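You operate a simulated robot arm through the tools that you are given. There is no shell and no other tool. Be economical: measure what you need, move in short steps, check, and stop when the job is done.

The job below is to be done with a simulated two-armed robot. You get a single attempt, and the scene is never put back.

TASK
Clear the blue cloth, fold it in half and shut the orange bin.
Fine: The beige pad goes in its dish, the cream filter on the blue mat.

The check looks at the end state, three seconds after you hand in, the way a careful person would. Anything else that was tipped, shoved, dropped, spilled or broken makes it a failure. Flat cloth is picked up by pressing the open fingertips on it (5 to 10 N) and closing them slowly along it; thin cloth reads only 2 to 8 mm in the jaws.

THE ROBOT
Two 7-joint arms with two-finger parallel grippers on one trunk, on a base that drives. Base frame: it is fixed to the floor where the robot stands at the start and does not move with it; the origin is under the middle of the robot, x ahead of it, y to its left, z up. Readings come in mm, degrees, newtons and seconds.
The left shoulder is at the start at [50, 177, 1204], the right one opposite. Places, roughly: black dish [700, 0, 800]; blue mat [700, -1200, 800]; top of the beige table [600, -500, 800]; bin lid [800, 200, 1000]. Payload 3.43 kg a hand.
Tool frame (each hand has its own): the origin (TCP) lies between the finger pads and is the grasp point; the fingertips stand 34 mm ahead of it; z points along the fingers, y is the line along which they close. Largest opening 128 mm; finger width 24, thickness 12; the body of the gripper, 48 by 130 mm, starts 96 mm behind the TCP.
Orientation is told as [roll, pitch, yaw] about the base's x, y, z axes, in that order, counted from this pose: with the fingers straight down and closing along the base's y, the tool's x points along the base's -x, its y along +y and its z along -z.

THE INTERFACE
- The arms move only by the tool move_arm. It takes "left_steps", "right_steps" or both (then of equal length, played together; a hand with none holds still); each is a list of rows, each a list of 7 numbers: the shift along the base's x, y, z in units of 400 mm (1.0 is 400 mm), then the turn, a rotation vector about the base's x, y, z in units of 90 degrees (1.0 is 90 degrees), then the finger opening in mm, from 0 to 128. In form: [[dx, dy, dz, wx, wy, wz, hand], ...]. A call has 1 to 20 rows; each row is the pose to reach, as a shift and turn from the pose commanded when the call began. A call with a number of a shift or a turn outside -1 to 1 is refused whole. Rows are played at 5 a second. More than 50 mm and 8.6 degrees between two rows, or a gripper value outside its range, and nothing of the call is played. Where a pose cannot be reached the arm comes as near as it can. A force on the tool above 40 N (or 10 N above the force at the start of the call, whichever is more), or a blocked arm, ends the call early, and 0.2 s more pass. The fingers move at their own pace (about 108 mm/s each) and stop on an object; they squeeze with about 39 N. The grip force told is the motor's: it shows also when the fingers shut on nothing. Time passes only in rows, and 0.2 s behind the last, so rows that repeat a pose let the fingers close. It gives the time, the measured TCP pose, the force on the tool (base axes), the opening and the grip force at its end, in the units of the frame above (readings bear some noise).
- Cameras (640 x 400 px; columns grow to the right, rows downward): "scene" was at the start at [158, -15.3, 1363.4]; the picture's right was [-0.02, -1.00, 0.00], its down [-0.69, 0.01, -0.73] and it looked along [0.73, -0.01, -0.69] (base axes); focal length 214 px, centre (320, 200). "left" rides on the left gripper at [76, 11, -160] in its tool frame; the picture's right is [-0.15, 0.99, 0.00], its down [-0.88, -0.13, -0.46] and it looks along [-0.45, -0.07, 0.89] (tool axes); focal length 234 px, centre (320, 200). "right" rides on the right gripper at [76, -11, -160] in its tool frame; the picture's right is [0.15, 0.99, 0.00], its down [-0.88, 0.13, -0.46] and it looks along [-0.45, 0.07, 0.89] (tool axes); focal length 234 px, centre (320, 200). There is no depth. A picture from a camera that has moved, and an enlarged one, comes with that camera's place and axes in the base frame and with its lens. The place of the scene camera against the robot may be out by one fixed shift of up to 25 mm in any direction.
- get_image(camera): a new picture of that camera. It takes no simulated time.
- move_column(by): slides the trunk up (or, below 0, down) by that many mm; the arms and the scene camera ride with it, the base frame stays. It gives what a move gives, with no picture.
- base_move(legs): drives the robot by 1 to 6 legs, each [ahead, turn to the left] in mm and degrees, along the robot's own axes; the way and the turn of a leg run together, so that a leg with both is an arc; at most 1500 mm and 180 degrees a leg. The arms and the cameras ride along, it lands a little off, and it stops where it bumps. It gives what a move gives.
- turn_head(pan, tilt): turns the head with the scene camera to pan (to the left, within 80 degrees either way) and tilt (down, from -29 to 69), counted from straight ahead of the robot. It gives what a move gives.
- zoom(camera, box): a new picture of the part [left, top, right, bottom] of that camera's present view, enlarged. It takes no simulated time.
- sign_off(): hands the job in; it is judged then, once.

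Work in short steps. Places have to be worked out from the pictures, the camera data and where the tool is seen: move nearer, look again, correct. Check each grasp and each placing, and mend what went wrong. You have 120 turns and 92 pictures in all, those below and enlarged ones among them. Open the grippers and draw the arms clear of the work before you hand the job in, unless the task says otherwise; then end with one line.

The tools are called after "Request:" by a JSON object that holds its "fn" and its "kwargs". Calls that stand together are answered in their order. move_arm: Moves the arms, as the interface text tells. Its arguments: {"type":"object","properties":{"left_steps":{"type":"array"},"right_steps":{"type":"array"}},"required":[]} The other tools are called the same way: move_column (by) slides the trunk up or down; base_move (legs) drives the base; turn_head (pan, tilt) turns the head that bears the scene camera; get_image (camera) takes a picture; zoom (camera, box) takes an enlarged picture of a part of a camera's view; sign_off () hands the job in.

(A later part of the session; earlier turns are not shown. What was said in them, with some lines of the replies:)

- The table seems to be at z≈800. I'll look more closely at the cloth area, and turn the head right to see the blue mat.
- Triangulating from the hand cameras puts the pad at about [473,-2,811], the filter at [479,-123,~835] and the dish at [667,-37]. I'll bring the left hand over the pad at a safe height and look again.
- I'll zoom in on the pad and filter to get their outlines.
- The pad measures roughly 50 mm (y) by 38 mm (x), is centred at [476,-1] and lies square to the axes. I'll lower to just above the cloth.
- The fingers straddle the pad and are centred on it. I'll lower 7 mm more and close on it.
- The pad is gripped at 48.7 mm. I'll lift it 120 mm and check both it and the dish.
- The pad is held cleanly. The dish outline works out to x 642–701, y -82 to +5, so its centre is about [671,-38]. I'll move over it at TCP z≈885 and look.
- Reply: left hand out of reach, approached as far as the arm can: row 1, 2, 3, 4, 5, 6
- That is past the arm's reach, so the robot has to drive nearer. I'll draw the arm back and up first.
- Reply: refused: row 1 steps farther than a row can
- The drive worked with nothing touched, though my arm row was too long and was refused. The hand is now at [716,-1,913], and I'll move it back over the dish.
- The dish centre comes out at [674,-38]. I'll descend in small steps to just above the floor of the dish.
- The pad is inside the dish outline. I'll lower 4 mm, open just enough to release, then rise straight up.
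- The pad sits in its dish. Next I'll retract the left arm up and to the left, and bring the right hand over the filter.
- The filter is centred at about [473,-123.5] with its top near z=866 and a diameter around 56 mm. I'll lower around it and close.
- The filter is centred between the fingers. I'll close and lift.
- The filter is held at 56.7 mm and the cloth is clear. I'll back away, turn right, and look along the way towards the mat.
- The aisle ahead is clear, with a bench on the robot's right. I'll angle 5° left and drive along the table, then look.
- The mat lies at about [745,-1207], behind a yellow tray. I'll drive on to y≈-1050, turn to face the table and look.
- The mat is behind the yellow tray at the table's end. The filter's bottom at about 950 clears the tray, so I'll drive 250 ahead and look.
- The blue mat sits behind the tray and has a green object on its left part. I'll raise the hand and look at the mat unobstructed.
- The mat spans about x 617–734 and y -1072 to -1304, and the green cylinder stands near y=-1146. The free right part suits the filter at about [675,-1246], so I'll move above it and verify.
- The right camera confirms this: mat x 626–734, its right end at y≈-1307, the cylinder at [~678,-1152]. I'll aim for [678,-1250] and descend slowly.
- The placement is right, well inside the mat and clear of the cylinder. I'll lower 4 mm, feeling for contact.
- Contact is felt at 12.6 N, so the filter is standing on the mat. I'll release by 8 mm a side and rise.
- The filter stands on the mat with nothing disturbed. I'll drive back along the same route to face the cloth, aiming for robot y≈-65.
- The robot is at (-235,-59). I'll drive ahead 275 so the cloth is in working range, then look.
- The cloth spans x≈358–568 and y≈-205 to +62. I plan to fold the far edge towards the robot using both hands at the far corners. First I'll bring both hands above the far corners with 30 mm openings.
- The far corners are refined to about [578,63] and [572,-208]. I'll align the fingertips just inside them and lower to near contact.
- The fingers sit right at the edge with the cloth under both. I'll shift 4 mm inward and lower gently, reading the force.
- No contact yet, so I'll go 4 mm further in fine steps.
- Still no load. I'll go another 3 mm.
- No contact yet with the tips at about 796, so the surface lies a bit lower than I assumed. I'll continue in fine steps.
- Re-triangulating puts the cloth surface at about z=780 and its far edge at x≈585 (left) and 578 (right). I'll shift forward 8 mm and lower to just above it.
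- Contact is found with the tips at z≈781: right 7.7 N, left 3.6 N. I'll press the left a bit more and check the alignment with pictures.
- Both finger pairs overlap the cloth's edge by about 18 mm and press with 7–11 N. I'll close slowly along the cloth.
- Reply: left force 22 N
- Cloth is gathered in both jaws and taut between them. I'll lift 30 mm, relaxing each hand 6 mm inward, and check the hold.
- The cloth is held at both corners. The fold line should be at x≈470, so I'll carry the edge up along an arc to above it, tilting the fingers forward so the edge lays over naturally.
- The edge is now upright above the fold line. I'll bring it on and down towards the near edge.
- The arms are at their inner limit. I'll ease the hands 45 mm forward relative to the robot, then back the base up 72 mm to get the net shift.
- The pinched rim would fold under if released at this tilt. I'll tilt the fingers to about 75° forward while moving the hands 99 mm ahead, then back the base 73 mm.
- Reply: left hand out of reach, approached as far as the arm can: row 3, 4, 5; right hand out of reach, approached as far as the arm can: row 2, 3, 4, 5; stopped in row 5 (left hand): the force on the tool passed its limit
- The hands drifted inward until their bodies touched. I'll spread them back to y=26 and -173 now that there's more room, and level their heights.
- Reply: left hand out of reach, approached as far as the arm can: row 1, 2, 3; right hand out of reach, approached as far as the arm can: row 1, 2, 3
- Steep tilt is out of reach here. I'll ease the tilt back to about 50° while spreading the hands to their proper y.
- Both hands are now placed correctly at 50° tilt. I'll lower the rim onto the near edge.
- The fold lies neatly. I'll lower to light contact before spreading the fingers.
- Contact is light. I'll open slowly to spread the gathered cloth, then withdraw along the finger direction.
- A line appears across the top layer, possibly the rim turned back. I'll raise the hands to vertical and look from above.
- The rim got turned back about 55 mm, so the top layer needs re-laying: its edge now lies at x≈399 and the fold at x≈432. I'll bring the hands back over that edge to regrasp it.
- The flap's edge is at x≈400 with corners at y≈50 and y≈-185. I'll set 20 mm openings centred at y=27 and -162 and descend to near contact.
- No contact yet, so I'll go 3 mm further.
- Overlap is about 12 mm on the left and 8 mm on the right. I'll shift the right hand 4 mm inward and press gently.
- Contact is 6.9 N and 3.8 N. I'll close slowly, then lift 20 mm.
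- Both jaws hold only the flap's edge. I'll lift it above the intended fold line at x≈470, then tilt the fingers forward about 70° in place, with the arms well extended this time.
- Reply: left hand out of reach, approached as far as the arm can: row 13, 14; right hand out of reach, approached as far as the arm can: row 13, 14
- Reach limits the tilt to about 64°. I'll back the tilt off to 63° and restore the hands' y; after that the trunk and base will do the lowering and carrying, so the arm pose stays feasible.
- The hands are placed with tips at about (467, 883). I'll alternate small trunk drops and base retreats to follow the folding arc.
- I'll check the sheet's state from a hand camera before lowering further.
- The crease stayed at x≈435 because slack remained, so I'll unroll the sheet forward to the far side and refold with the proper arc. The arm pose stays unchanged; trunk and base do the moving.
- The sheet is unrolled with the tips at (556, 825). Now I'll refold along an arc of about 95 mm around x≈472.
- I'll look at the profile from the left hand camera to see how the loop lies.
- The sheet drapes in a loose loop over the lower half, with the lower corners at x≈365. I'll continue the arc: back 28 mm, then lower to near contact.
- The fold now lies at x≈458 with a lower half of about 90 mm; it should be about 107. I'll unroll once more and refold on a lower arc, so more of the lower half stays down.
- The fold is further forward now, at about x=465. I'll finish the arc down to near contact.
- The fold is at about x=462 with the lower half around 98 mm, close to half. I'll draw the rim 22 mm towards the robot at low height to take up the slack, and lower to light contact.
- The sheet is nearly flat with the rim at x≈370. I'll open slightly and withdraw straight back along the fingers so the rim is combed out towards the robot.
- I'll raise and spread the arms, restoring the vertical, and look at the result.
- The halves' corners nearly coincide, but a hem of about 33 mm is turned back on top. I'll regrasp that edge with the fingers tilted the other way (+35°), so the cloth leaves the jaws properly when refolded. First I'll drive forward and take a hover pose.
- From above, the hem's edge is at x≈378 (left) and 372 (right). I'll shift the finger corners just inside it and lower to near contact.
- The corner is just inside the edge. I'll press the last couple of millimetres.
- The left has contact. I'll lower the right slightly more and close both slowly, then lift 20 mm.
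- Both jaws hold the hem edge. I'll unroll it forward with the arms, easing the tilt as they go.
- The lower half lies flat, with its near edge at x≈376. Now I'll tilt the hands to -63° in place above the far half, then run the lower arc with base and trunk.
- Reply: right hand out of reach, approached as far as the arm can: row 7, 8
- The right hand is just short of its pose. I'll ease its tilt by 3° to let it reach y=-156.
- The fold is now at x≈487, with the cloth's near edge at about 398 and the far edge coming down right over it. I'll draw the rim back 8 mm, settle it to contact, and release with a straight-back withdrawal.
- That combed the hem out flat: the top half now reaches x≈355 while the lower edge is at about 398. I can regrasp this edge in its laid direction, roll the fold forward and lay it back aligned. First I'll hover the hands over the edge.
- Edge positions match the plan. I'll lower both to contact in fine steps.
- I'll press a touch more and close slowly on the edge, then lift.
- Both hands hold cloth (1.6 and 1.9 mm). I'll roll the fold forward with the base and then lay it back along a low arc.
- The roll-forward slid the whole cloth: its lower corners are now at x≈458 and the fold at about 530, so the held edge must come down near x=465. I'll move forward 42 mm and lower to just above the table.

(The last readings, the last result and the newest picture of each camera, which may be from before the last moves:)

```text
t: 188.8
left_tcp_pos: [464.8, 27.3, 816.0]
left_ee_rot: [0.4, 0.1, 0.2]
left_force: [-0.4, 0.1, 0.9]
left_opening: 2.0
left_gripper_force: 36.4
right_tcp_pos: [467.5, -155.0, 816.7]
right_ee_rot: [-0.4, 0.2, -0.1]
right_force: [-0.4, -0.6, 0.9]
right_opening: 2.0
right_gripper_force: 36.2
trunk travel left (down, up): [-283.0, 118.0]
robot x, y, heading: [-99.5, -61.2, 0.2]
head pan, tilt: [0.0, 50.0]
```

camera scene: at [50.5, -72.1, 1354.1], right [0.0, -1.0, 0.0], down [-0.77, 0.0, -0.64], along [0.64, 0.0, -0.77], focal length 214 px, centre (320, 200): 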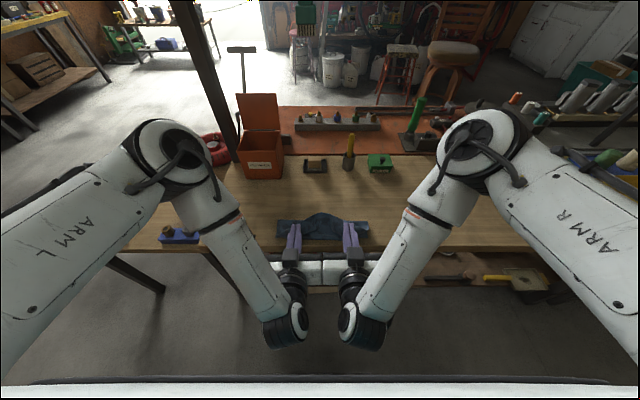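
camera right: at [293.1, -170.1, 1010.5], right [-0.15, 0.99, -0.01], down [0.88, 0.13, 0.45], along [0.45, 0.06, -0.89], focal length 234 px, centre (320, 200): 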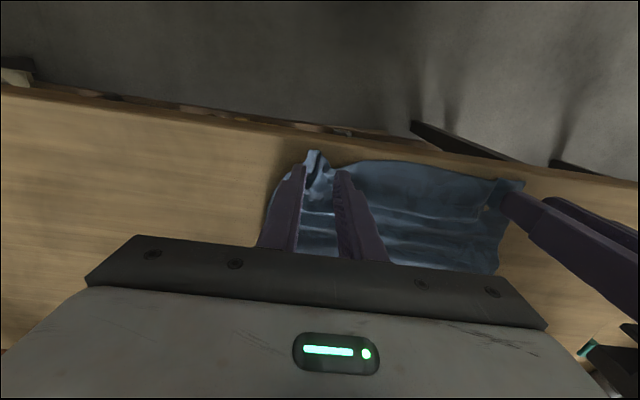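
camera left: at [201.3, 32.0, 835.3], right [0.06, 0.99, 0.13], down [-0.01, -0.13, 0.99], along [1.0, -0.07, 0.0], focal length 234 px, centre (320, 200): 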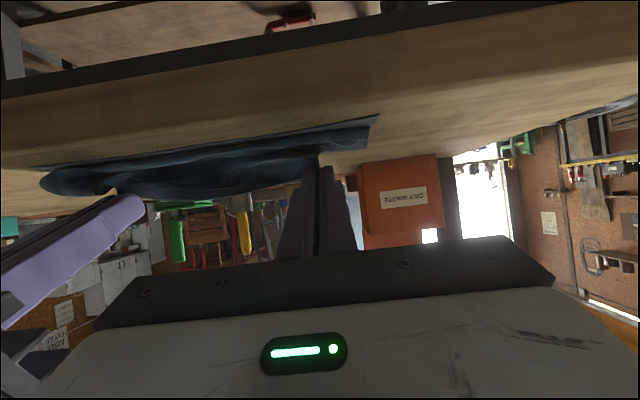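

Light contact on both. I'll release by spreading the fingers slowly, lift clear, then gently sweep the remaining slack towards the fold with open fingers held just above the flat layers.

Request:
{"fn": "move_arm", "kwargs": {"left_steps": [[0, 0, 0, 0, 0, 0, 5], [0, 0, 0, 0, 0, 0, 10], [0, 0, 0, 0, 0, 0, 16], [0, 0, 0, 0, 0, 0, 22], [0, 0, 0, 0, 0, 0, 28], [-0.01, 0, 0.02, 0, 0, 0, 28], [-0.04, 0, 0.08, 0, 0, 0, 28], [-0.07, 0, 0.14, 0, 0, 0, 60], [-0.07, 0, 0.14, 0, 0, 0, 100], [-0.07, 0, 0.14, 0, 0, 0, 100]], "right_steps": [[0, 0, 0, 0, 0, 0, 5], [0, 0, 0, 0, 0, 0, 10], [0, 0, 0, 0, 0, 0, 16], [0, 0, 0, 0, 0, 0, 22], [0, 0, 0, 0, 0, 0, 28], [-0.01, 0, 0.02, 0, 0, 0, 28], [-0.04, 0, 0.08, 0, 0, 0, 28], [-0.07, 0, 0.14, 0, 0, 0, 60], [-0.07, 0, 0.14, 0, 0, 0, 100], [-0.07, 0, 0.14, 0, 0, 0, 100]]}}

Request:
{"fn": "zoom", "kwargs": {"camera": "scene", "box": [240, 120, 400, 230]}}

```text
t: 190.9
left_tcp_pos: [436.2, 27.9, 872.3]
left_ee_rot: [0.3, 0.2, 0.2]
left_force: [-0.2, -0.6, 0.1]
left_opening: 99.7
left_gripper_force: 0.0
right_tcp_pos: [438.9, -155.9, 874.1]
right_ee_rot: [-0.4, 0.2, -0.1]
right_force: [0.3, 0.2, 0.0]
right_opening: 100.0
right_gripper_force: 0.0
trunk travel left (down, up): [-283.0, 118.0]
robot x, y, heading: [-100.1, -58.4, -0.1]
head pan, tilt: [0.0, 50.0]
```

```text
3.64 times, centred on (320, 175) of scene
camera zoom: at [56.5, -72.2, 1262.0], right [0.0, -1.0, 0.0], down [-0.77, 0.0, -0.64], along [0.64, 0.0, -0.77], focal length 780 px, centre (320, 291)
```

zoom: 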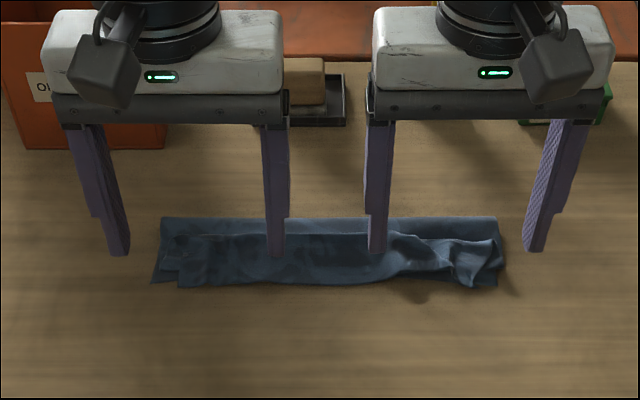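

The edges are aligned at x≈454 with a standing wave near x≈490 and the fold at 531. I'll sweep the wave forward slowly at a tip height of about 8 mm.

Request:
{"fn": "move_arm", "kwargs": {"left_steps": [[0.04, 0, -0.06, 0, 0, 0, 100], [0.055, 0, -0.12, 0, 0, 0, 100], [0.07, 0, -0.12, 0, 0, 0, 100], [0.09, 0, -0.12, 0, 0, 0, 100], [0.11, 0, -0.12, 0, 0, 0, 100], [0.13, 0, -0.12, 0, 0, 0, 100], [0.15, 0, -0.12, 0, 0, 0, 100], [0.17, 0, -0.12, 0, 0, 0, 100], [0.19, 0, -0.12, 0, 0, 0, 100], [0.21, 0, -0.12, 0, 0, 0, 100], [0.22, 0, -0.12, 0, 0, 0, 100], [0.22, 0, -0.08, 0, 0, 0, 100], [0.21, 0, 0.0, 0, 0, 0, 100], [0.15, 0, 0.08, 0, 0, 0, 100], [0.05, 0, 0.14, 0, 0, 0, 100], [-0.05, 0.03, 0.18, 0, 0, 0, 100], [-0.05, 0.03, 0.18, 0, 0, 0, 100]], "right_steps": [[0.04, 0, -0.065, 0, 0, 0, 100], [0.055, 0, -0.124, 0, 0, 0, 100], [0.07, 0, -0.124, 0, 0, 0, 100], [0.09, 0, -0.124, 0, 0, 0, 100], [0.11, 0, -0.124, 0, 0, 0, 100], [0.13, 0, -0.124, 0, 0, 0, 100], [0.15, 0, -0.124, 0, 0, 0, 100], [0.17, 0, -0.124, 0, 0, 0, 100], [0.19, 0, -0.124, 0, 0, 0, 100], [0.21, 0, -0.124, 0, 0, 0, 100], [0.22, 0, -0.124, 0, 0, 0, 100], [0.22, 0, -0.08, 0, 0, 0, 100], [0.21, 0, 0.0, 0, 0, 0, 100], [0.15, 0, 0.08, 0, 0, 0, 100], [0.05, 0, 0.14, 0, 0, 0, 100], [-0.05, -0.03, 0.18, 0, 0, 0, 100], [-0.05, -0.03, 0.18, 0, 0, 0, 100]]}}

Request:
{"fn": "get_image", "kwargs": {"camera": "scene"}}

```text
t: 194.6
left_tcp_pos: [416.2, 40.0, 945.0]
left_ee_rot: [0.4, 0.2, 0.2]
left_force: [-0.3, 0.4, 1.3]
left_opening: 99.8
left_gripper_force: 0.0
right_tcp_pos: [420.1, -169.5, 947.0]
right_ee_rot: [-0.4, 0.2, -0.1]
right_force: [0.2, 0.9, -0.1]
right_opening: 100.0
right_gripper_force: 0.0
trunk travel left (down, up): [-283.0, 118.0]
robot x, y, heading: [-95.6, -60.3, 0.1]
head pan, tilt: [0.0, 50.0]
```

```text
1 pictures are left
camera scene: at [56.7, -72.2, 1261.9], right [0.0, -1.0, 0.0], down [-0.77, 0.0, -0.64], along [0.64, 0.0, -0.77], focal length 214 px, centre (320, 200)
```

scene: 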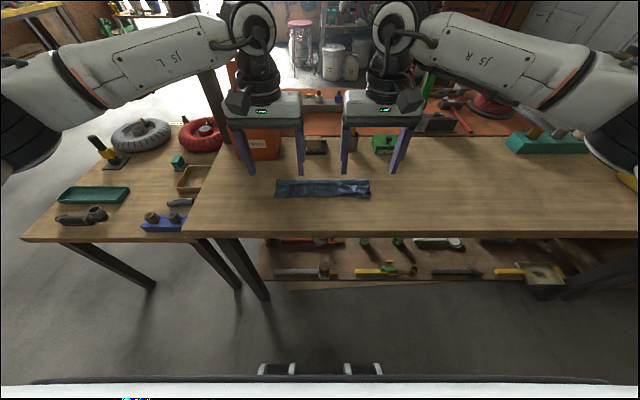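

The cloth strip now lies folded with its edges aligned, clear of both items. Next is the bin: it spans x≈626–755, y≈85–218, top z≈908, with the lid standing upright behind. I'll raise the trunk, drive ahead, and tuck the right hand.

Request:
{"fn": "move_column", "kwargs": {"by": 118}}

Request:
{"fn": "move_arm", "kwargs": {"right_steps": [[-0.1, -0.04, 0.02, 0, 0, 0, 40], [-0.2, -0.08, 0.04, 0, 0, 0, 40], [-0.2, -0.1, 0.1, 0, 0, 0, 40], [-0.2, -0.1, 0.1, 0, 0, 0, 40]], "left_steps": [[0, 0, 0.05, 0, 0, 0, 0], [0, 0.03, 0.1, 0, 0, 0, 0], [0, 0.06, 0.14, 0, 0, 0, 0], [0, 0.06, 0.14, 0, 0, 0, 0]]}}

Request:
{"fn": "base_move", "kwargs": {"legs": [[205, 0]]}}

```text
t: 196.0
left_tcp_pos: [417.1, 39.5, 1061.7]
left_ee_rot: [0.5, 0.2, 0.2]
left_force: [0.3, 0.7, 0.0]
left_opening: 99.7
left_gripper_force: 0.0
right_tcp_pos: [420.4, -169.4, 1062.5]
right_ee_rot: [-0.4, 0.2, 0.0]
right_force: [0.1, -1.0, -0.5]
right_opening: 100.0
right_gripper_force: 0.0
trunk travel left (down, up): [-401.0, 0.0]
robot x, y, heading: [-96.4, -57.5, 0.1]
head pan, tilt: [0.0, 50.0]
```

```text
t: 197.0
left_tcp_pos: [417.7, 62.7, 1118.4]
left_ee_rot: [0.4, 0.1, 0.1]
left_force: [0.2, -0.2, 0.4]
left_opening: 0.0
left_gripper_force: 33.2
right_tcp_pos: [339.9, -208.5, 1103.0]
right_ee_rot: [-0.4, 0.4, 0.0]
right_force: [-0.3, 0.8, -0.5]
right_opening: 39.8
right_gripper_force: 0.1
trunk travel left (down, up): [-401.0, 0.0]
robot x, y, heading: [-95.1, -55.9, -0.1]
head pan, tilt: [0.0, 50.0]
```

```text
t: 198.6
left_tcp_pos: [620.4, 61.7, 1117.1]
left_ee_rot: [0.4, 0.2, 0.2]
left_force: [-0.2, -0.1, 0.0]
left_opening: 0.1
left_gripper_force: 32.7
right_tcp_pos: [542.5, -208.6, 1102.2]
right_ee_rot: [-0.3, 0.2, -0.1]
right_force: [0.6, 0.2, -0.3]
right_opening: 39.8
right_gripper_force: 0.2
trunk travel left (down, up): [-401.0, 0.0]
robot x, y, heading: [107.2, -61.2, -0.0]
head pan, tilt: [0.0, 50.0]
```

I'll carry the left hand over the top of the lid to behind it, tilting 30° forward for reach.

Request:
{"fn": "move_arm", "kwargs": {"left_steps": [[0.09, 0.03, 0.01, 0, -0.055, 0, 0], [0.18, 0.06, 0.02, 0, -0.11, 0, 0], [0.27, 0.09, 0.02, 0, -0.165, 0, 0], [0.36, 0.12, 0.02, 0, -0.22, 0, 0], [0.44, 0.145, 0.01, 0, -0.275, 0, 0], [0.52, 0.17, 0.0, 0, -0.333, 0, 0], [0.52, 0.17, 0.0, 0, -0.333, 0, 0]]}}

```text
t: 200.2
left_tcp_pos: [794.4, 85.7, 1150.5]
left_ee_rot: [2.0, -32.6, -5.1]
left_force: [-0.2, 0.6, 0.1]
left_opening: 0.0
left_gripper_force: 33.0
right_tcp_pos: [516.4, -220.4, 1113.4]
right_ee_rot: [0.3, -1.5, 0.0]
right_force: [1.2, -0.2, -0.6]
right_opening: 39.9
right_gripper_force: 0.1
trunk travel left (down, up): [-401.0, 0.0]
robot x, y, heading: [108.2, -56.5, -0.1]
head pan, tilt: [0.0, 50.0]
```

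The hand stopped a bit short, at [794,86,1150]. I'll drive 40 mm closer and re-aim.

Request:
{"fn": "base_move", "kwargs": {"legs": [[40, 0]]}}

Request:
{"fn": "move_arm", "kwargs": {"left_steps": [[0, 0.04, -0.01, 0, 0, 0, 0], [0, 0.08, -0.03, 0, 0, 0, 0], [0, 0.1, -0.06, 0, 0, 0, 0], [0, 0.1, -0.06, 0, 0, 0, 0]]}}

```text
t: 201.1
left_tcp_pos: [799.4, 65.4, 1147.6]
left_ee_rot: [1.5, -32.6, -9.4]
left_force: [0.3, -0.4, 0.0]
left_opening: 0.0
left_gripper_force: 32.9
right_tcp_pos: [535.0, -208.0, 1111.2]
right_ee_rot: [-0.5, -1.1, -0.1]
right_force: [-0.1, -1.0, 0.5]
right_opening: 39.7
right_gripper_force: 0.0
trunk travel left (down, up): [-401.0, 0.0]
robot x, y, heading: [116.3, -55.8, 0.1]
head pan, tilt: [0.0, 50.0]
stopped in leg 1: the robot was blocked; the commanded pose is now the measured one
```

```text
t: 202.1
left_tcp_pos: [821.6, 119.9, 1099.5]
left_ee_rot: [1.2, -30.5, -7.7]
left_force: [0.3, 0.3, -0.1]
left_opening: 0.0
left_gripper_force: 33.4
right_tcp_pos: [552.5, -205.7, 1103.8]
right_ee_rot: [-0.7, -0.1, -0.2]
right_force: [1.2, -0.3, -0.6]
right_opening: 40.0
right_gripper_force: 0.0
trunk travel left (down, up): [-401.0, 0.0]
robot x, y, heading: [120.4, -58.5, -0.1]
head pan, tilt: [0.0, 50.0]
```

The hand is now behind the lid at [822,120,1100], tip at about [839,120,1070]. I'll descend slowly 65 mm behind it, watching the force.

Request:
{"fn": "move_arm", "kwargs": {"left_steps": [[0.0, 0.01, -0.04, 0, 0, 0, 0], [0.0, 0.02, -0.08, 0, 0, 0, 0], [0.0, 0.02, -0.12, 0, 0, 0, 0], [0.0, 0.02, -0.165, 0, 0, 0, 0], [0.0, 0.02, -0.165, 0, 0, 0, 0]]}}

```text
t: 203.2
left_tcp_pos: [823.1, 119.7, 1038.4]
left_ee_rot: [1.4, -31.0, -8.2]
left_force: [0.2, 0.2, 1.2]
left_opening: 0.0
left_gripper_force: 32.9
right_tcp_pos: [553.9, -209.8, 1103.4]
right_ee_rot: [-0.5, 0.2, -0.2]
right_force: [0.1, 0.2, -0.5]
right_opening: 40.1
right_gripper_force: 0.1
trunk travel left (down, up): [-401.0, 0.0]
robot x, y, heading: [119.6, -56.5, 0.0]
head pan, tilt: [0.0, 50.0]
```

No contact, so the tip is behind the lid. I'll pull it towards the robot.

Request:
{"fn": "move_arm", "kwargs": {"left_steps": [[-0.06, 0, 0, 0, 0, 0, 0], [-0.12, 0, 0, 0, 0, 0, 0], [-0.18, 0, 0, 0, 0, 0, 0], [-0.24, 0, 0, 0, 0, 0, 0], [-0.3, 0, 0, 0, 0, 0, 0], [-0.35, 0, 0, 0, 0, 0, 0], [-0.4, 0, 0, 0, 0, 0, 0], [-0.4, 0, 0, 0, 0, 0, 0]]}}

```text
t: 205.1
left_tcp_pos: [662.3, 118.9, 1038.6]
left_ee_rot: [1.4, -31.0, -8.3]
left_force: [0.5, 0.4, -0.1]
left_opening: 0.1
left_gripper_force: 33.0
right_tcp_pos: [553.9, -209.7, 1102.4]
right_ee_rot: [-0.4, 0.2, -0.1]
right_force: [0.5, 0.4, -0.6]
right_opening: 39.8
right_gripper_force: 0.1
trunk travel left (down, up): [-401.0, 0.0]
robot x, y, heading: [117.2, -62.6, -0.3]
head pan, tilt: [0.0, 50.0]
```

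The tip is now at about [680,120,1009]. I'll press down from above; contact near z≈910 would confirm the lid is closed.

Request:
{"fn": "move_arm", "kwargs": {"left_steps": [[-0.02, 0.01, -0.05, 0, 0, 0, 0], [-0.05, 0.02, -0.1, 0, 0, 0, 0], [-0.05, 0.02, -0.15, 0, 0, 0, 0], [-0.05, 0.02, -0.19, 0, 0, 0, 0], [-0.05, 0.02, -0.22, 0, 0, 0, 0], [-0.05, 0.02, -0.24, 0, 0, 0, 0], [-0.05, 0.02, -0.255, 0, 0, 0, 0]]}}

```text
t: 206.6
left_tcp_pos: [646.3, 125.1, 951.4]
left_ee_rot: [1.3, -32.6, -8.3]
left_force: [-7.2, 1.1, 18.1]
left_opening: 0.1
left_gripper_force: 32.8
right_tcp_pos: [551.9, -211.1, 1104.4]
right_ee_rot: [-0.4, 0.2, 0.0]
right_force: [1.3, 0.2, 0.4]
right_opening: 40.2
right_gripper_force: 0.0
trunk travel left (down, up): [-401.0, 0.0]
robot x, y, heading: [121.0, -58.2, 0.0]
head pan, tilt: [0.0, 50.0]
stopped in row 7 (left hand): the force on the tool passed its limit (the readings are from after the stop); the commanded pose is now the measured one
```

Contact at z≈916 with 18 N means the lid is shut on the bin. I'll lift off straight up, draw both arms back, and take the last picture.

Request:
{"fn": "move_arm", "kwargs": {"left_steps": [[0, 0, 0.06, 0, 0, 0, 0], [0, 0, 0.16, 0, 0, 0, 0], [0, 0, 0.27, 0, 0, 0, 20], [-0.05, 0, 0.36, 0, 0.07, 0, 30], [-0.15, 0.0, 0.4, 0, 0.14, 0, 40], [-0.25, 0.03, 0.45, 0, 0.21, 0, 40], [-0.36, 0.06, 0.48, 0, 0.28, 0.04, 40], [-0.47, 0.1, 0.5, 0, 0.35, 0.09, 40], [-0.58, 0.12, 0.5, 0, 0.35, 0.09, 40], [-0.58, 0.12, 0.5, 0, 0.35, 0.09, 40]]}}

Request:
{"fn": "base_move", "kwargs": {"legs": [[-180, 0]]}}

Request:
{"fn": "turn_head", "kwargs": {"pan": 0, "tilt": 43}}

Request:
{"fn": "zoom", "kwargs": {"camera": "scene", "box": [220, 140, 420, 265]}}

```text
t: 208.8
left_tcp_pos: [415.1, 175.4, 1147.3]
left_ee_rot: [-0.7, -0.5, 0.6]
left_force: [-0.7, 0.1, 0.0]
left_opening: 39.8
left_gripper_force: 0.0
right_tcp_pos: [553.4, -210.0, 1102.0]
right_ee_rot: [-0.4, 0.3, 0.0]
right_force: [-0.8, 0.6, -0.2]
right_opening: 40.1
right_gripper_force: 0.0
trunk travel left (down, up): [-401.0, 0.0]
robot x, y, heading: [121.7, -60.5, 0.0]
head pan, tilt: [0.0, 50.0]
```

```text
t: 210.3
left_tcp_pos: [234.9, 175.7, 1146.8]
left_ee_rot: [-0.8, -0.6, 0.6]
left_force: [-0.2, 0.2, 0.3]
left_opening: 39.8
left_gripper_force: 0.0
right_tcp_pos: [373.8, -210.3, 1103.6]
right_ee_rot: [-0.4, 0.1, 0.0]
right_force: [0.0, 0.6, 0.4]
right_opening: 39.9
right_gripper_force: 0.1
trunk travel left (down, up): [-401.0, 0.0]
robot x, y, heading: [-63.6, -54.7, -0.0]
head pan, tilt: [0.0, 50.0]
```

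```text
t: 211.0
left_tcp_pos: [234.7, 176.1, 1145.2]
left_ee_rot: [-0.8, -0.5, 0.6]
left_force: [0.5, -0.3, 0.8]
left_opening: 39.8
left_gripper_force: 0.1
right_tcp_pos: [374.6, -210.4, 1103.3]
right_ee_rot: [-0.4, 0.3, 0.0]
right_force: [0.8, 0.8, 0.2]
right_opening: 39.9
right_gripper_force: 0.0
trunk travel left (down, up): [-401.0, 0.0]
robot x, y, heading: [-59.6, -56.5, -0.1]
head pan, tilt: [0.0, 43.0]
```

```text
3.20 times, centred on (320, 202) of scene
camera zoom: at [96.7, -72.7, 1389.7], right [0.0, -1.0, 0.0], down [-0.68, 0.0, -0.73], along [0.73, 0.0, -0.68], focal length 686 px, centre (320, 192)
```

zoom: 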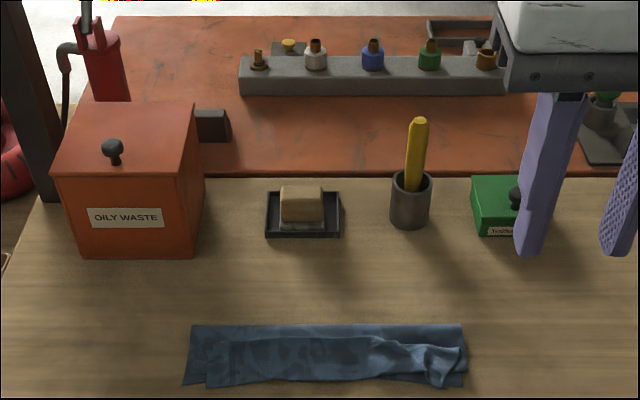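

The bin is shut and the pad is in its dish, but the cloth's top half has a pleat, so the strip is too narrow. I'll regrasp the top edge where I released it (x≈467) and lay it flatter. First I'll hover both hands there.

Request:
{"fn": "move_arm", "kwargs": {"left_steps": [[0.064, -0.04, -0.08, 0, 0, 0, 24], [0.129, -0.081, -0.16, 0, 0, 0, 24], [0.193, -0.122, -0.24, 0, 0, 0, 24], [0.258, -0.162, -0.32, 0, 0, 0, 24], [0.322, -0.203, -0.4, 0, 0, 0, 24], [0.387, -0.243, -0.48, 0, 0, 0, 24], [0.451, -0.284, -0.56, 0, 0, 0, 24], [0.516, -0.325, -0.65, 0, 0, 0, 24], [0.58, -0.365, -0.74, 0, 0, 0, 24], [0.58, -0.365, -0.74, 0, 0, 0, 24]], "right_steps": [[0.026, 0.015, -0.07, 0, 0, 0, 24], [0.052, 0.03, -0.14, 0, 0, 0, 24], [0.079, 0.046, -0.21, 0, 0, 0, 24], [0.105, 0.061, -0.28, 0, 0, 0, 24], [0.131, 0.076, -0.35, 0, 0, 0, 24], [0.158, 0.092, -0.42, 0, 0, 0, 24], [0.184, 0.107, -0.49, 0, 0, 0, 24], [0.21, 0.122, -0.56, 0, 0, 0, 24], [0.2375, 0.1375, -0.633, 0, 0, 0, 24], [0.2375, 0.1375, -0.633, 0, 0, 0, 24]]}}

```text
t: 213.2
left_tcp_pos: [466.8, 28.3, 849.3]
left_ee_rot: [-0.8, -0.5, 0.5]
left_force: [-0.7, -0.1, 0.1]
left_opening: 24.0
left_gripper_force: 0.1
right_tcp_pos: [469.3, -155.4, 849.8]
right_ee_rot: [-0.4, 0.3, -0.2]
right_force: [0.2, 0.0, -0.1]
right_opening: 24.1
right_gripper_force: 0.1
trunk travel left (down, up): [-401.0, 0.0]
robot x, y, heading: [-65.1, -61.0, -0.2]
head pan, tilt: [0.0, 43.0]
```

Now I'll lower to contact with small final steps.

Request:
{"fn": "move_arm", "kwargs": {"left_steps": [[0, 0, -0.04, 0, 0, 0, 24], [0, 0, -0.068, 0, 0, 0, 24], [0, 0, -0.074, 0, 0, 0, 24], [0, 0, -0.078, 0, 0, 0, 24], [0, 0, -0.081, 0, 0, 0, 24], [0, 0, -0.081, 0, 0, 0, 24]], "right_steps": [[0, 0, -0.04, 0, 0, 0, 24], [0, 0, -0.068, 0, 0, 0, 24], [0, 0, -0.074, 0, 0, 0, 24], [0, 0, -0.078, 0, 0, 0, 24], [0, 0, -0.081, 0, 0, 0, 24], [0, 0, -0.081, 0, 0, 0, 24]]}}

```text
t: 214.6
left_tcp_pos: [466.9, 30.3, 819.2]
left_ee_rot: [-0.8, -0.6, 0.6]
left_force: [0.4, 0.0, 0.4]
left_opening: 24.0
left_gripper_force: 0.0
right_tcp_pos: [469.6, -155.2, 818.0]
right_ee_rot: [-0.4, 0.2, -0.1]
right_force: [-0.8, -0.3, 0.3]
right_opening: 24.2
right_gripper_force: 0.1
trunk travel left (down, up): [-401.0, 0.0]
robot x, y, heading: [-61.6, -58.2, -0.0]
head pan, tilt: [0.0, 43.0]
```

Request:
{"fn": "move_arm", "kwargs": {"left_steps": [[0, 0, -0.003, 0, 0, 0, 24], [0, 0, -0.006, 0, 0, 0, 24], [0, 0, -0.008, 0, 0, 0, 24], [0, 0, -0.008, 0, 0, 0, 24]], "right_steps": [[0, 0, -0.002, 0, 0, 0, 24], [0, 0, -0.004, 0, 0, 0, 24], [0, 0, -0.006, 0, 0, 0, 24], [0, 0, -0.006, 0, 0, 0, 24]]}}

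```text
t: 215.6
left_tcp_pos: [467.3, 29.8, 816.9]
left_ee_rot: [-0.9, -0.8, 0.6]
left_force: [-1.7, 0.8, 10.1]
left_opening: 24.4
left_gripper_force: 0.5
right_tcp_pos: [469.2, -154.8, 816.5]
right_ee_rot: [-0.4, 0.1, -0.2]
right_force: [1.0, 0.1, 4.2]
right_opening: 24.0
right_gripper_force: 0.1
trunk travel left (down, up): [-401.0, 0.0]
robot x, y, heading: [-60.3, -61.4, -0.1]
head pan, tilt: [0.0, 43.0]
```

Contact is 10 N and 4 N. I'll lighten the left slightly, close slowly and lift 15 mm to check what is held.

Request:
{"fn": "move_arm", "kwargs": {"left_steps": [[0, 0, 0.002, 0, 0, 0, 24], [0, 0, 0.002, 0, 0, 0, 22], [0, 0, 0.002, 0, 0, 0, 20], [0, 0, 0.002, 0, 0, 0, 17], [0, 0, 0.002, 0, 0, 0, 14], [0, 0, 0.002, 0, 0, 0, 11], [0, 0, 0.002, 0, 0, 0, 8], [0, 0, 0.002, 0, 0, 0, 6], [0, 0, 0.003, 0, 0, 0, 4], [0, 0, 0.004, 0, 0, 0, 2], [0, 0, 0.004, 0, 0, 0, 0], [0, 0, 0.004, 0, 0, 0, 0], [0, 0, 0.004, 0, 0, 0, 0], [0, -0.005, 0.02, 0, 0, 0, 0], [0, -0.01, 0.04, 0, 0, 0, 0], [0, -0.01, 0.04, 0, 0, 0, 0]], "right_steps": [[0, 0, -0.001, 0, 0, 0, 24], [0, 0, -0.001, 0, 0, 0, 22], [0, 0, -0.001, 0, 0, 0, 20], [0, 0, -0.001, 0, 0, 0, 17], [0, 0, -0.001, 0, 0, 0, 14], [0, 0, -0.001, 0, 0, 0, 11], [0, 0, -0.001, 0, 0, 0, 8], [0, 0, -0.001, 0, 0, 0, 6], [0, 0, 0, 0, 0, 0, 4], [0, 0, 0, 0, 0, 0, 2], [0, 0, 0, 0, 0, 0, 0], [0, 0, 0, 0, 0, 0, 0], [0, 0, 0, 0, 0, 0, 0], [0, 0.005, 0.02, 0, 0, 0, 0], [0, 0.01, 0.04, 0, 0, 0, 0], [0, 0.01, 0.04, 0, 0, 0, 0]]}}

```text
t: 219.0
left_tcp_pos: [466.1, 26.2, 829.4]
left_ee_rot: [-0.7, -0.5, 0.7]
left_force: [0.1, 0.4, 0.1]
left_opening: 1.5
left_gripper_force: 36.7
right_tcp_pos: [468.6, -151.3, 831.7]
right_ee_rot: [-0.5, 0.3, -0.1]
right_force: [0.4, 0.6, 0.3]
right_opening: 1.5
right_gripper_force: 36.9
trunk travel left (down, up): [-401.0, 0.0]
robot x, y, heading: [-64.1, -58.2, -0.2]
head pan, tilt: [0.0, 43.0]
```

Both hold a single layer. I'll lift to open the pleat, then lay the edge back towards the robot to x≈434 in a smooth arc.

Request:
{"fn": "move_arm", "kwargs": {"left_steps": [[0.02, 0, 0.075, 0, 0, 0, 0], [0.0125, 0.005, 0.1375, 0, 0, 0, 0], [0.0125, 0.005, 0.1375, 0, 0, 0, 0], [0.0125, 0.005, 0.1375, 0, 0, 0, 0], [-0.025, 0.005, 0.125, 0, 0, 0, 0], [-0.055, 0.005, 0.0875, 0, 0, 0, 0], [-0.0725, 0.005, 0.0375, 0, 0, 0, 0], [-0.08, 0.005, 0.0, 0, 0, 0, 0], [-0.08, 0.005, -0.02, 0, 0, 0, 0], [-0.08, 0.005, -0.031, 0, 0, 0, 0], [-0.08, 0.005, -0.031, 0, 0, 0, 0]], "right_steps": [[0.02, 0, 0.075, 0, 0, 0, 0], [0.0125, -0.005, 0.1375, 0, 0, 0, 0], [0.0125, -0.005, 0.1375, 0, 0, 0, 0], [0.0125, -0.005, 0.1375, 0, 0, 0, 0], [-0.025, -0.005, 0.125, 0, 0, 0, 0], [-0.055, -0.005, 0.0875, 0, 0, 0, 0], [-0.0725, -0.005, 0.0375, 0, 0, 0, 0], [-0.08, -0.005, 0.0, 0, 0, 0, 0], [-0.08, -0.005, -0.025, 0, 0, 0, 0], [-0.08, -0.005, -0.036, 0, 0, 0, 0], [-0.08, -0.005, -0.036, 0, 0, 0, 0]]}}

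```text
t: 221.4
left_tcp_pos: [435.9, 27.7, 816.9]
left_ee_rot: [-0.8, -0.5, 0.6]
left_force: [-1.1, 0.0, -0.1]
left_opening: 1.6
left_gripper_force: 36.1
right_tcp_pos: [436.9, -152.2, 815.9]
right_ee_rot: [-0.4, 0.1, -0.2]
right_force: [-0.1, -1.1, 0.3]
right_opening: 1.7
right_gripper_force: 36.8
trunk travel left (down, up): [-401.0, 0.0]
robot x, y, heading: [-64.1, -62.1, 0.2]
head pan, tilt: [0.0, 43.0]
```

The edge is down at x≈435. I'll spread the fingers slowly to release, then lift straight up and draw both arms back clear.

Request:
{"fn": "move_arm", "kwargs": {"left_steps": [[0, 0, -0.003, 0, 0, 0, 2], [0, 0, -0.003, 0, 0, 0, 6], [0, 0, -0.003, 0, 0, 0, 11], [0, 0, -0.003, 0, 0, 0, 16], [0, 0, -0.003, 0, 0, 0, 21], [0, 0, -0.003, 0, 0, 0, 26], [0, 0, 0.01, 0, 0, 0, 26], [0, 0, 0.06, 0, 0, 0, 28], [0, 0, 0.15, 0, 0, 0, 40], [0, 0.03, 0.26, 0, 0, 0, 40], [-0.05, 0.08, 0.36, 0, 0, 0, 40], [-0.1, 0.14, 0.45, 0, 0, 0, 40], [-0.15, 0.2, 0.53, 0, 0, 0, 40], [-0.2, 0.25, 0.6, 0, 0, 0, 40], [-0.2, 0.25, 0.6, 0, 0, 0, 40]], "right_steps": [[0, 0, -0.002, 0, 0, 0, 2], [0, 0, -0.002, 0, 0, 0, 6], [0, 0, -0.002, 0, 0, 0, 11], [0, 0, -0.002, 0, 0, 0, 16], [0, 0, -0.002, 0, 0, 0, 21], [0, 0, -0.002, 0, 0, 0, 26], [0, 0, 0.01, 0, 0, 0, 26], [0, 0, 0.06, 0, 0, 0, 28], [0, 0, 0.15, 0, 0, 0, 40], [0, -0.03, 0.26, 0, 0, 0, 40], [-0.05, -0.08, 0.36, 0, 0, 0, 40], [-0.1, -0.14, 0.45, 0, 0, 0, 40], [-0.15, -0.2, 0.53, 0, 0, 0, 40], [-0.2, -0.25, 0.6, 0, 0, 0, 40], [-0.2, -0.25, 0.6, 0, 0, 0, 40]]}}

Request:
{"fn": "base_move", "kwargs": {"legs": [[-100, 0]]}}

```text
t: 224.6
left_tcp_pos: [356.3, 127.4, 1059.2]
left_ee_rot: [-0.8, -0.6, 0.6]
left_force: [0.0, 0.1, 0.0]
left_opening: 39.9
left_gripper_force: 0.0
right_tcp_pos: [356.6, -253.8, 1056.8]
right_ee_rot: [-0.3, 0.3, -0.2]
right_force: [0.1, -0.3, -0.4]
right_opening: 39.8
right_gripper_force: 0.1
trunk travel left (down, up): [-401.0, 0.0]
robot x, y, heading: [-63.8, -57.3, 0.2]
head pan, tilt: [0.0, 43.0]
```

```text
t: 225.7
left_tcp_pos: [256.1, 127.1, 1059.3]
left_ee_rot: [-0.8, -0.6, 0.7]
left_force: [0.2, 0.9, 0.0]
left_opening: 39.9
left_gripper_force: 0.1
right_tcp_pos: [256.5, -252.5, 1057.0]
right_ee_rot: [-0.3, 0.2, -0.1]
right_force: [0.2, -0.6, 0.0]
right_opening: 39.9
right_gripper_force: 0.1
trunk travel left (down, up): [-401.0, 0.0]
robot x, y, heading: [-160.7, -59.5, -0.3]
head pan, tilt: [0.0, 43.0]
```

The grippers are open and both arms are clear of the table, and no pictures are left to check further, so I'm handing in.

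Request:
{"fn": "sign_off", "kwargs": {}}

```text
The job is handed in.
```

The pad is in its dish, the filter stands on the blue mat and the bin is shut. The cloth is folded, but after my last re-lay I had no pictures left to check it; by the readings its two edges are about 30 mm out of line and it may be slightly rumpled.
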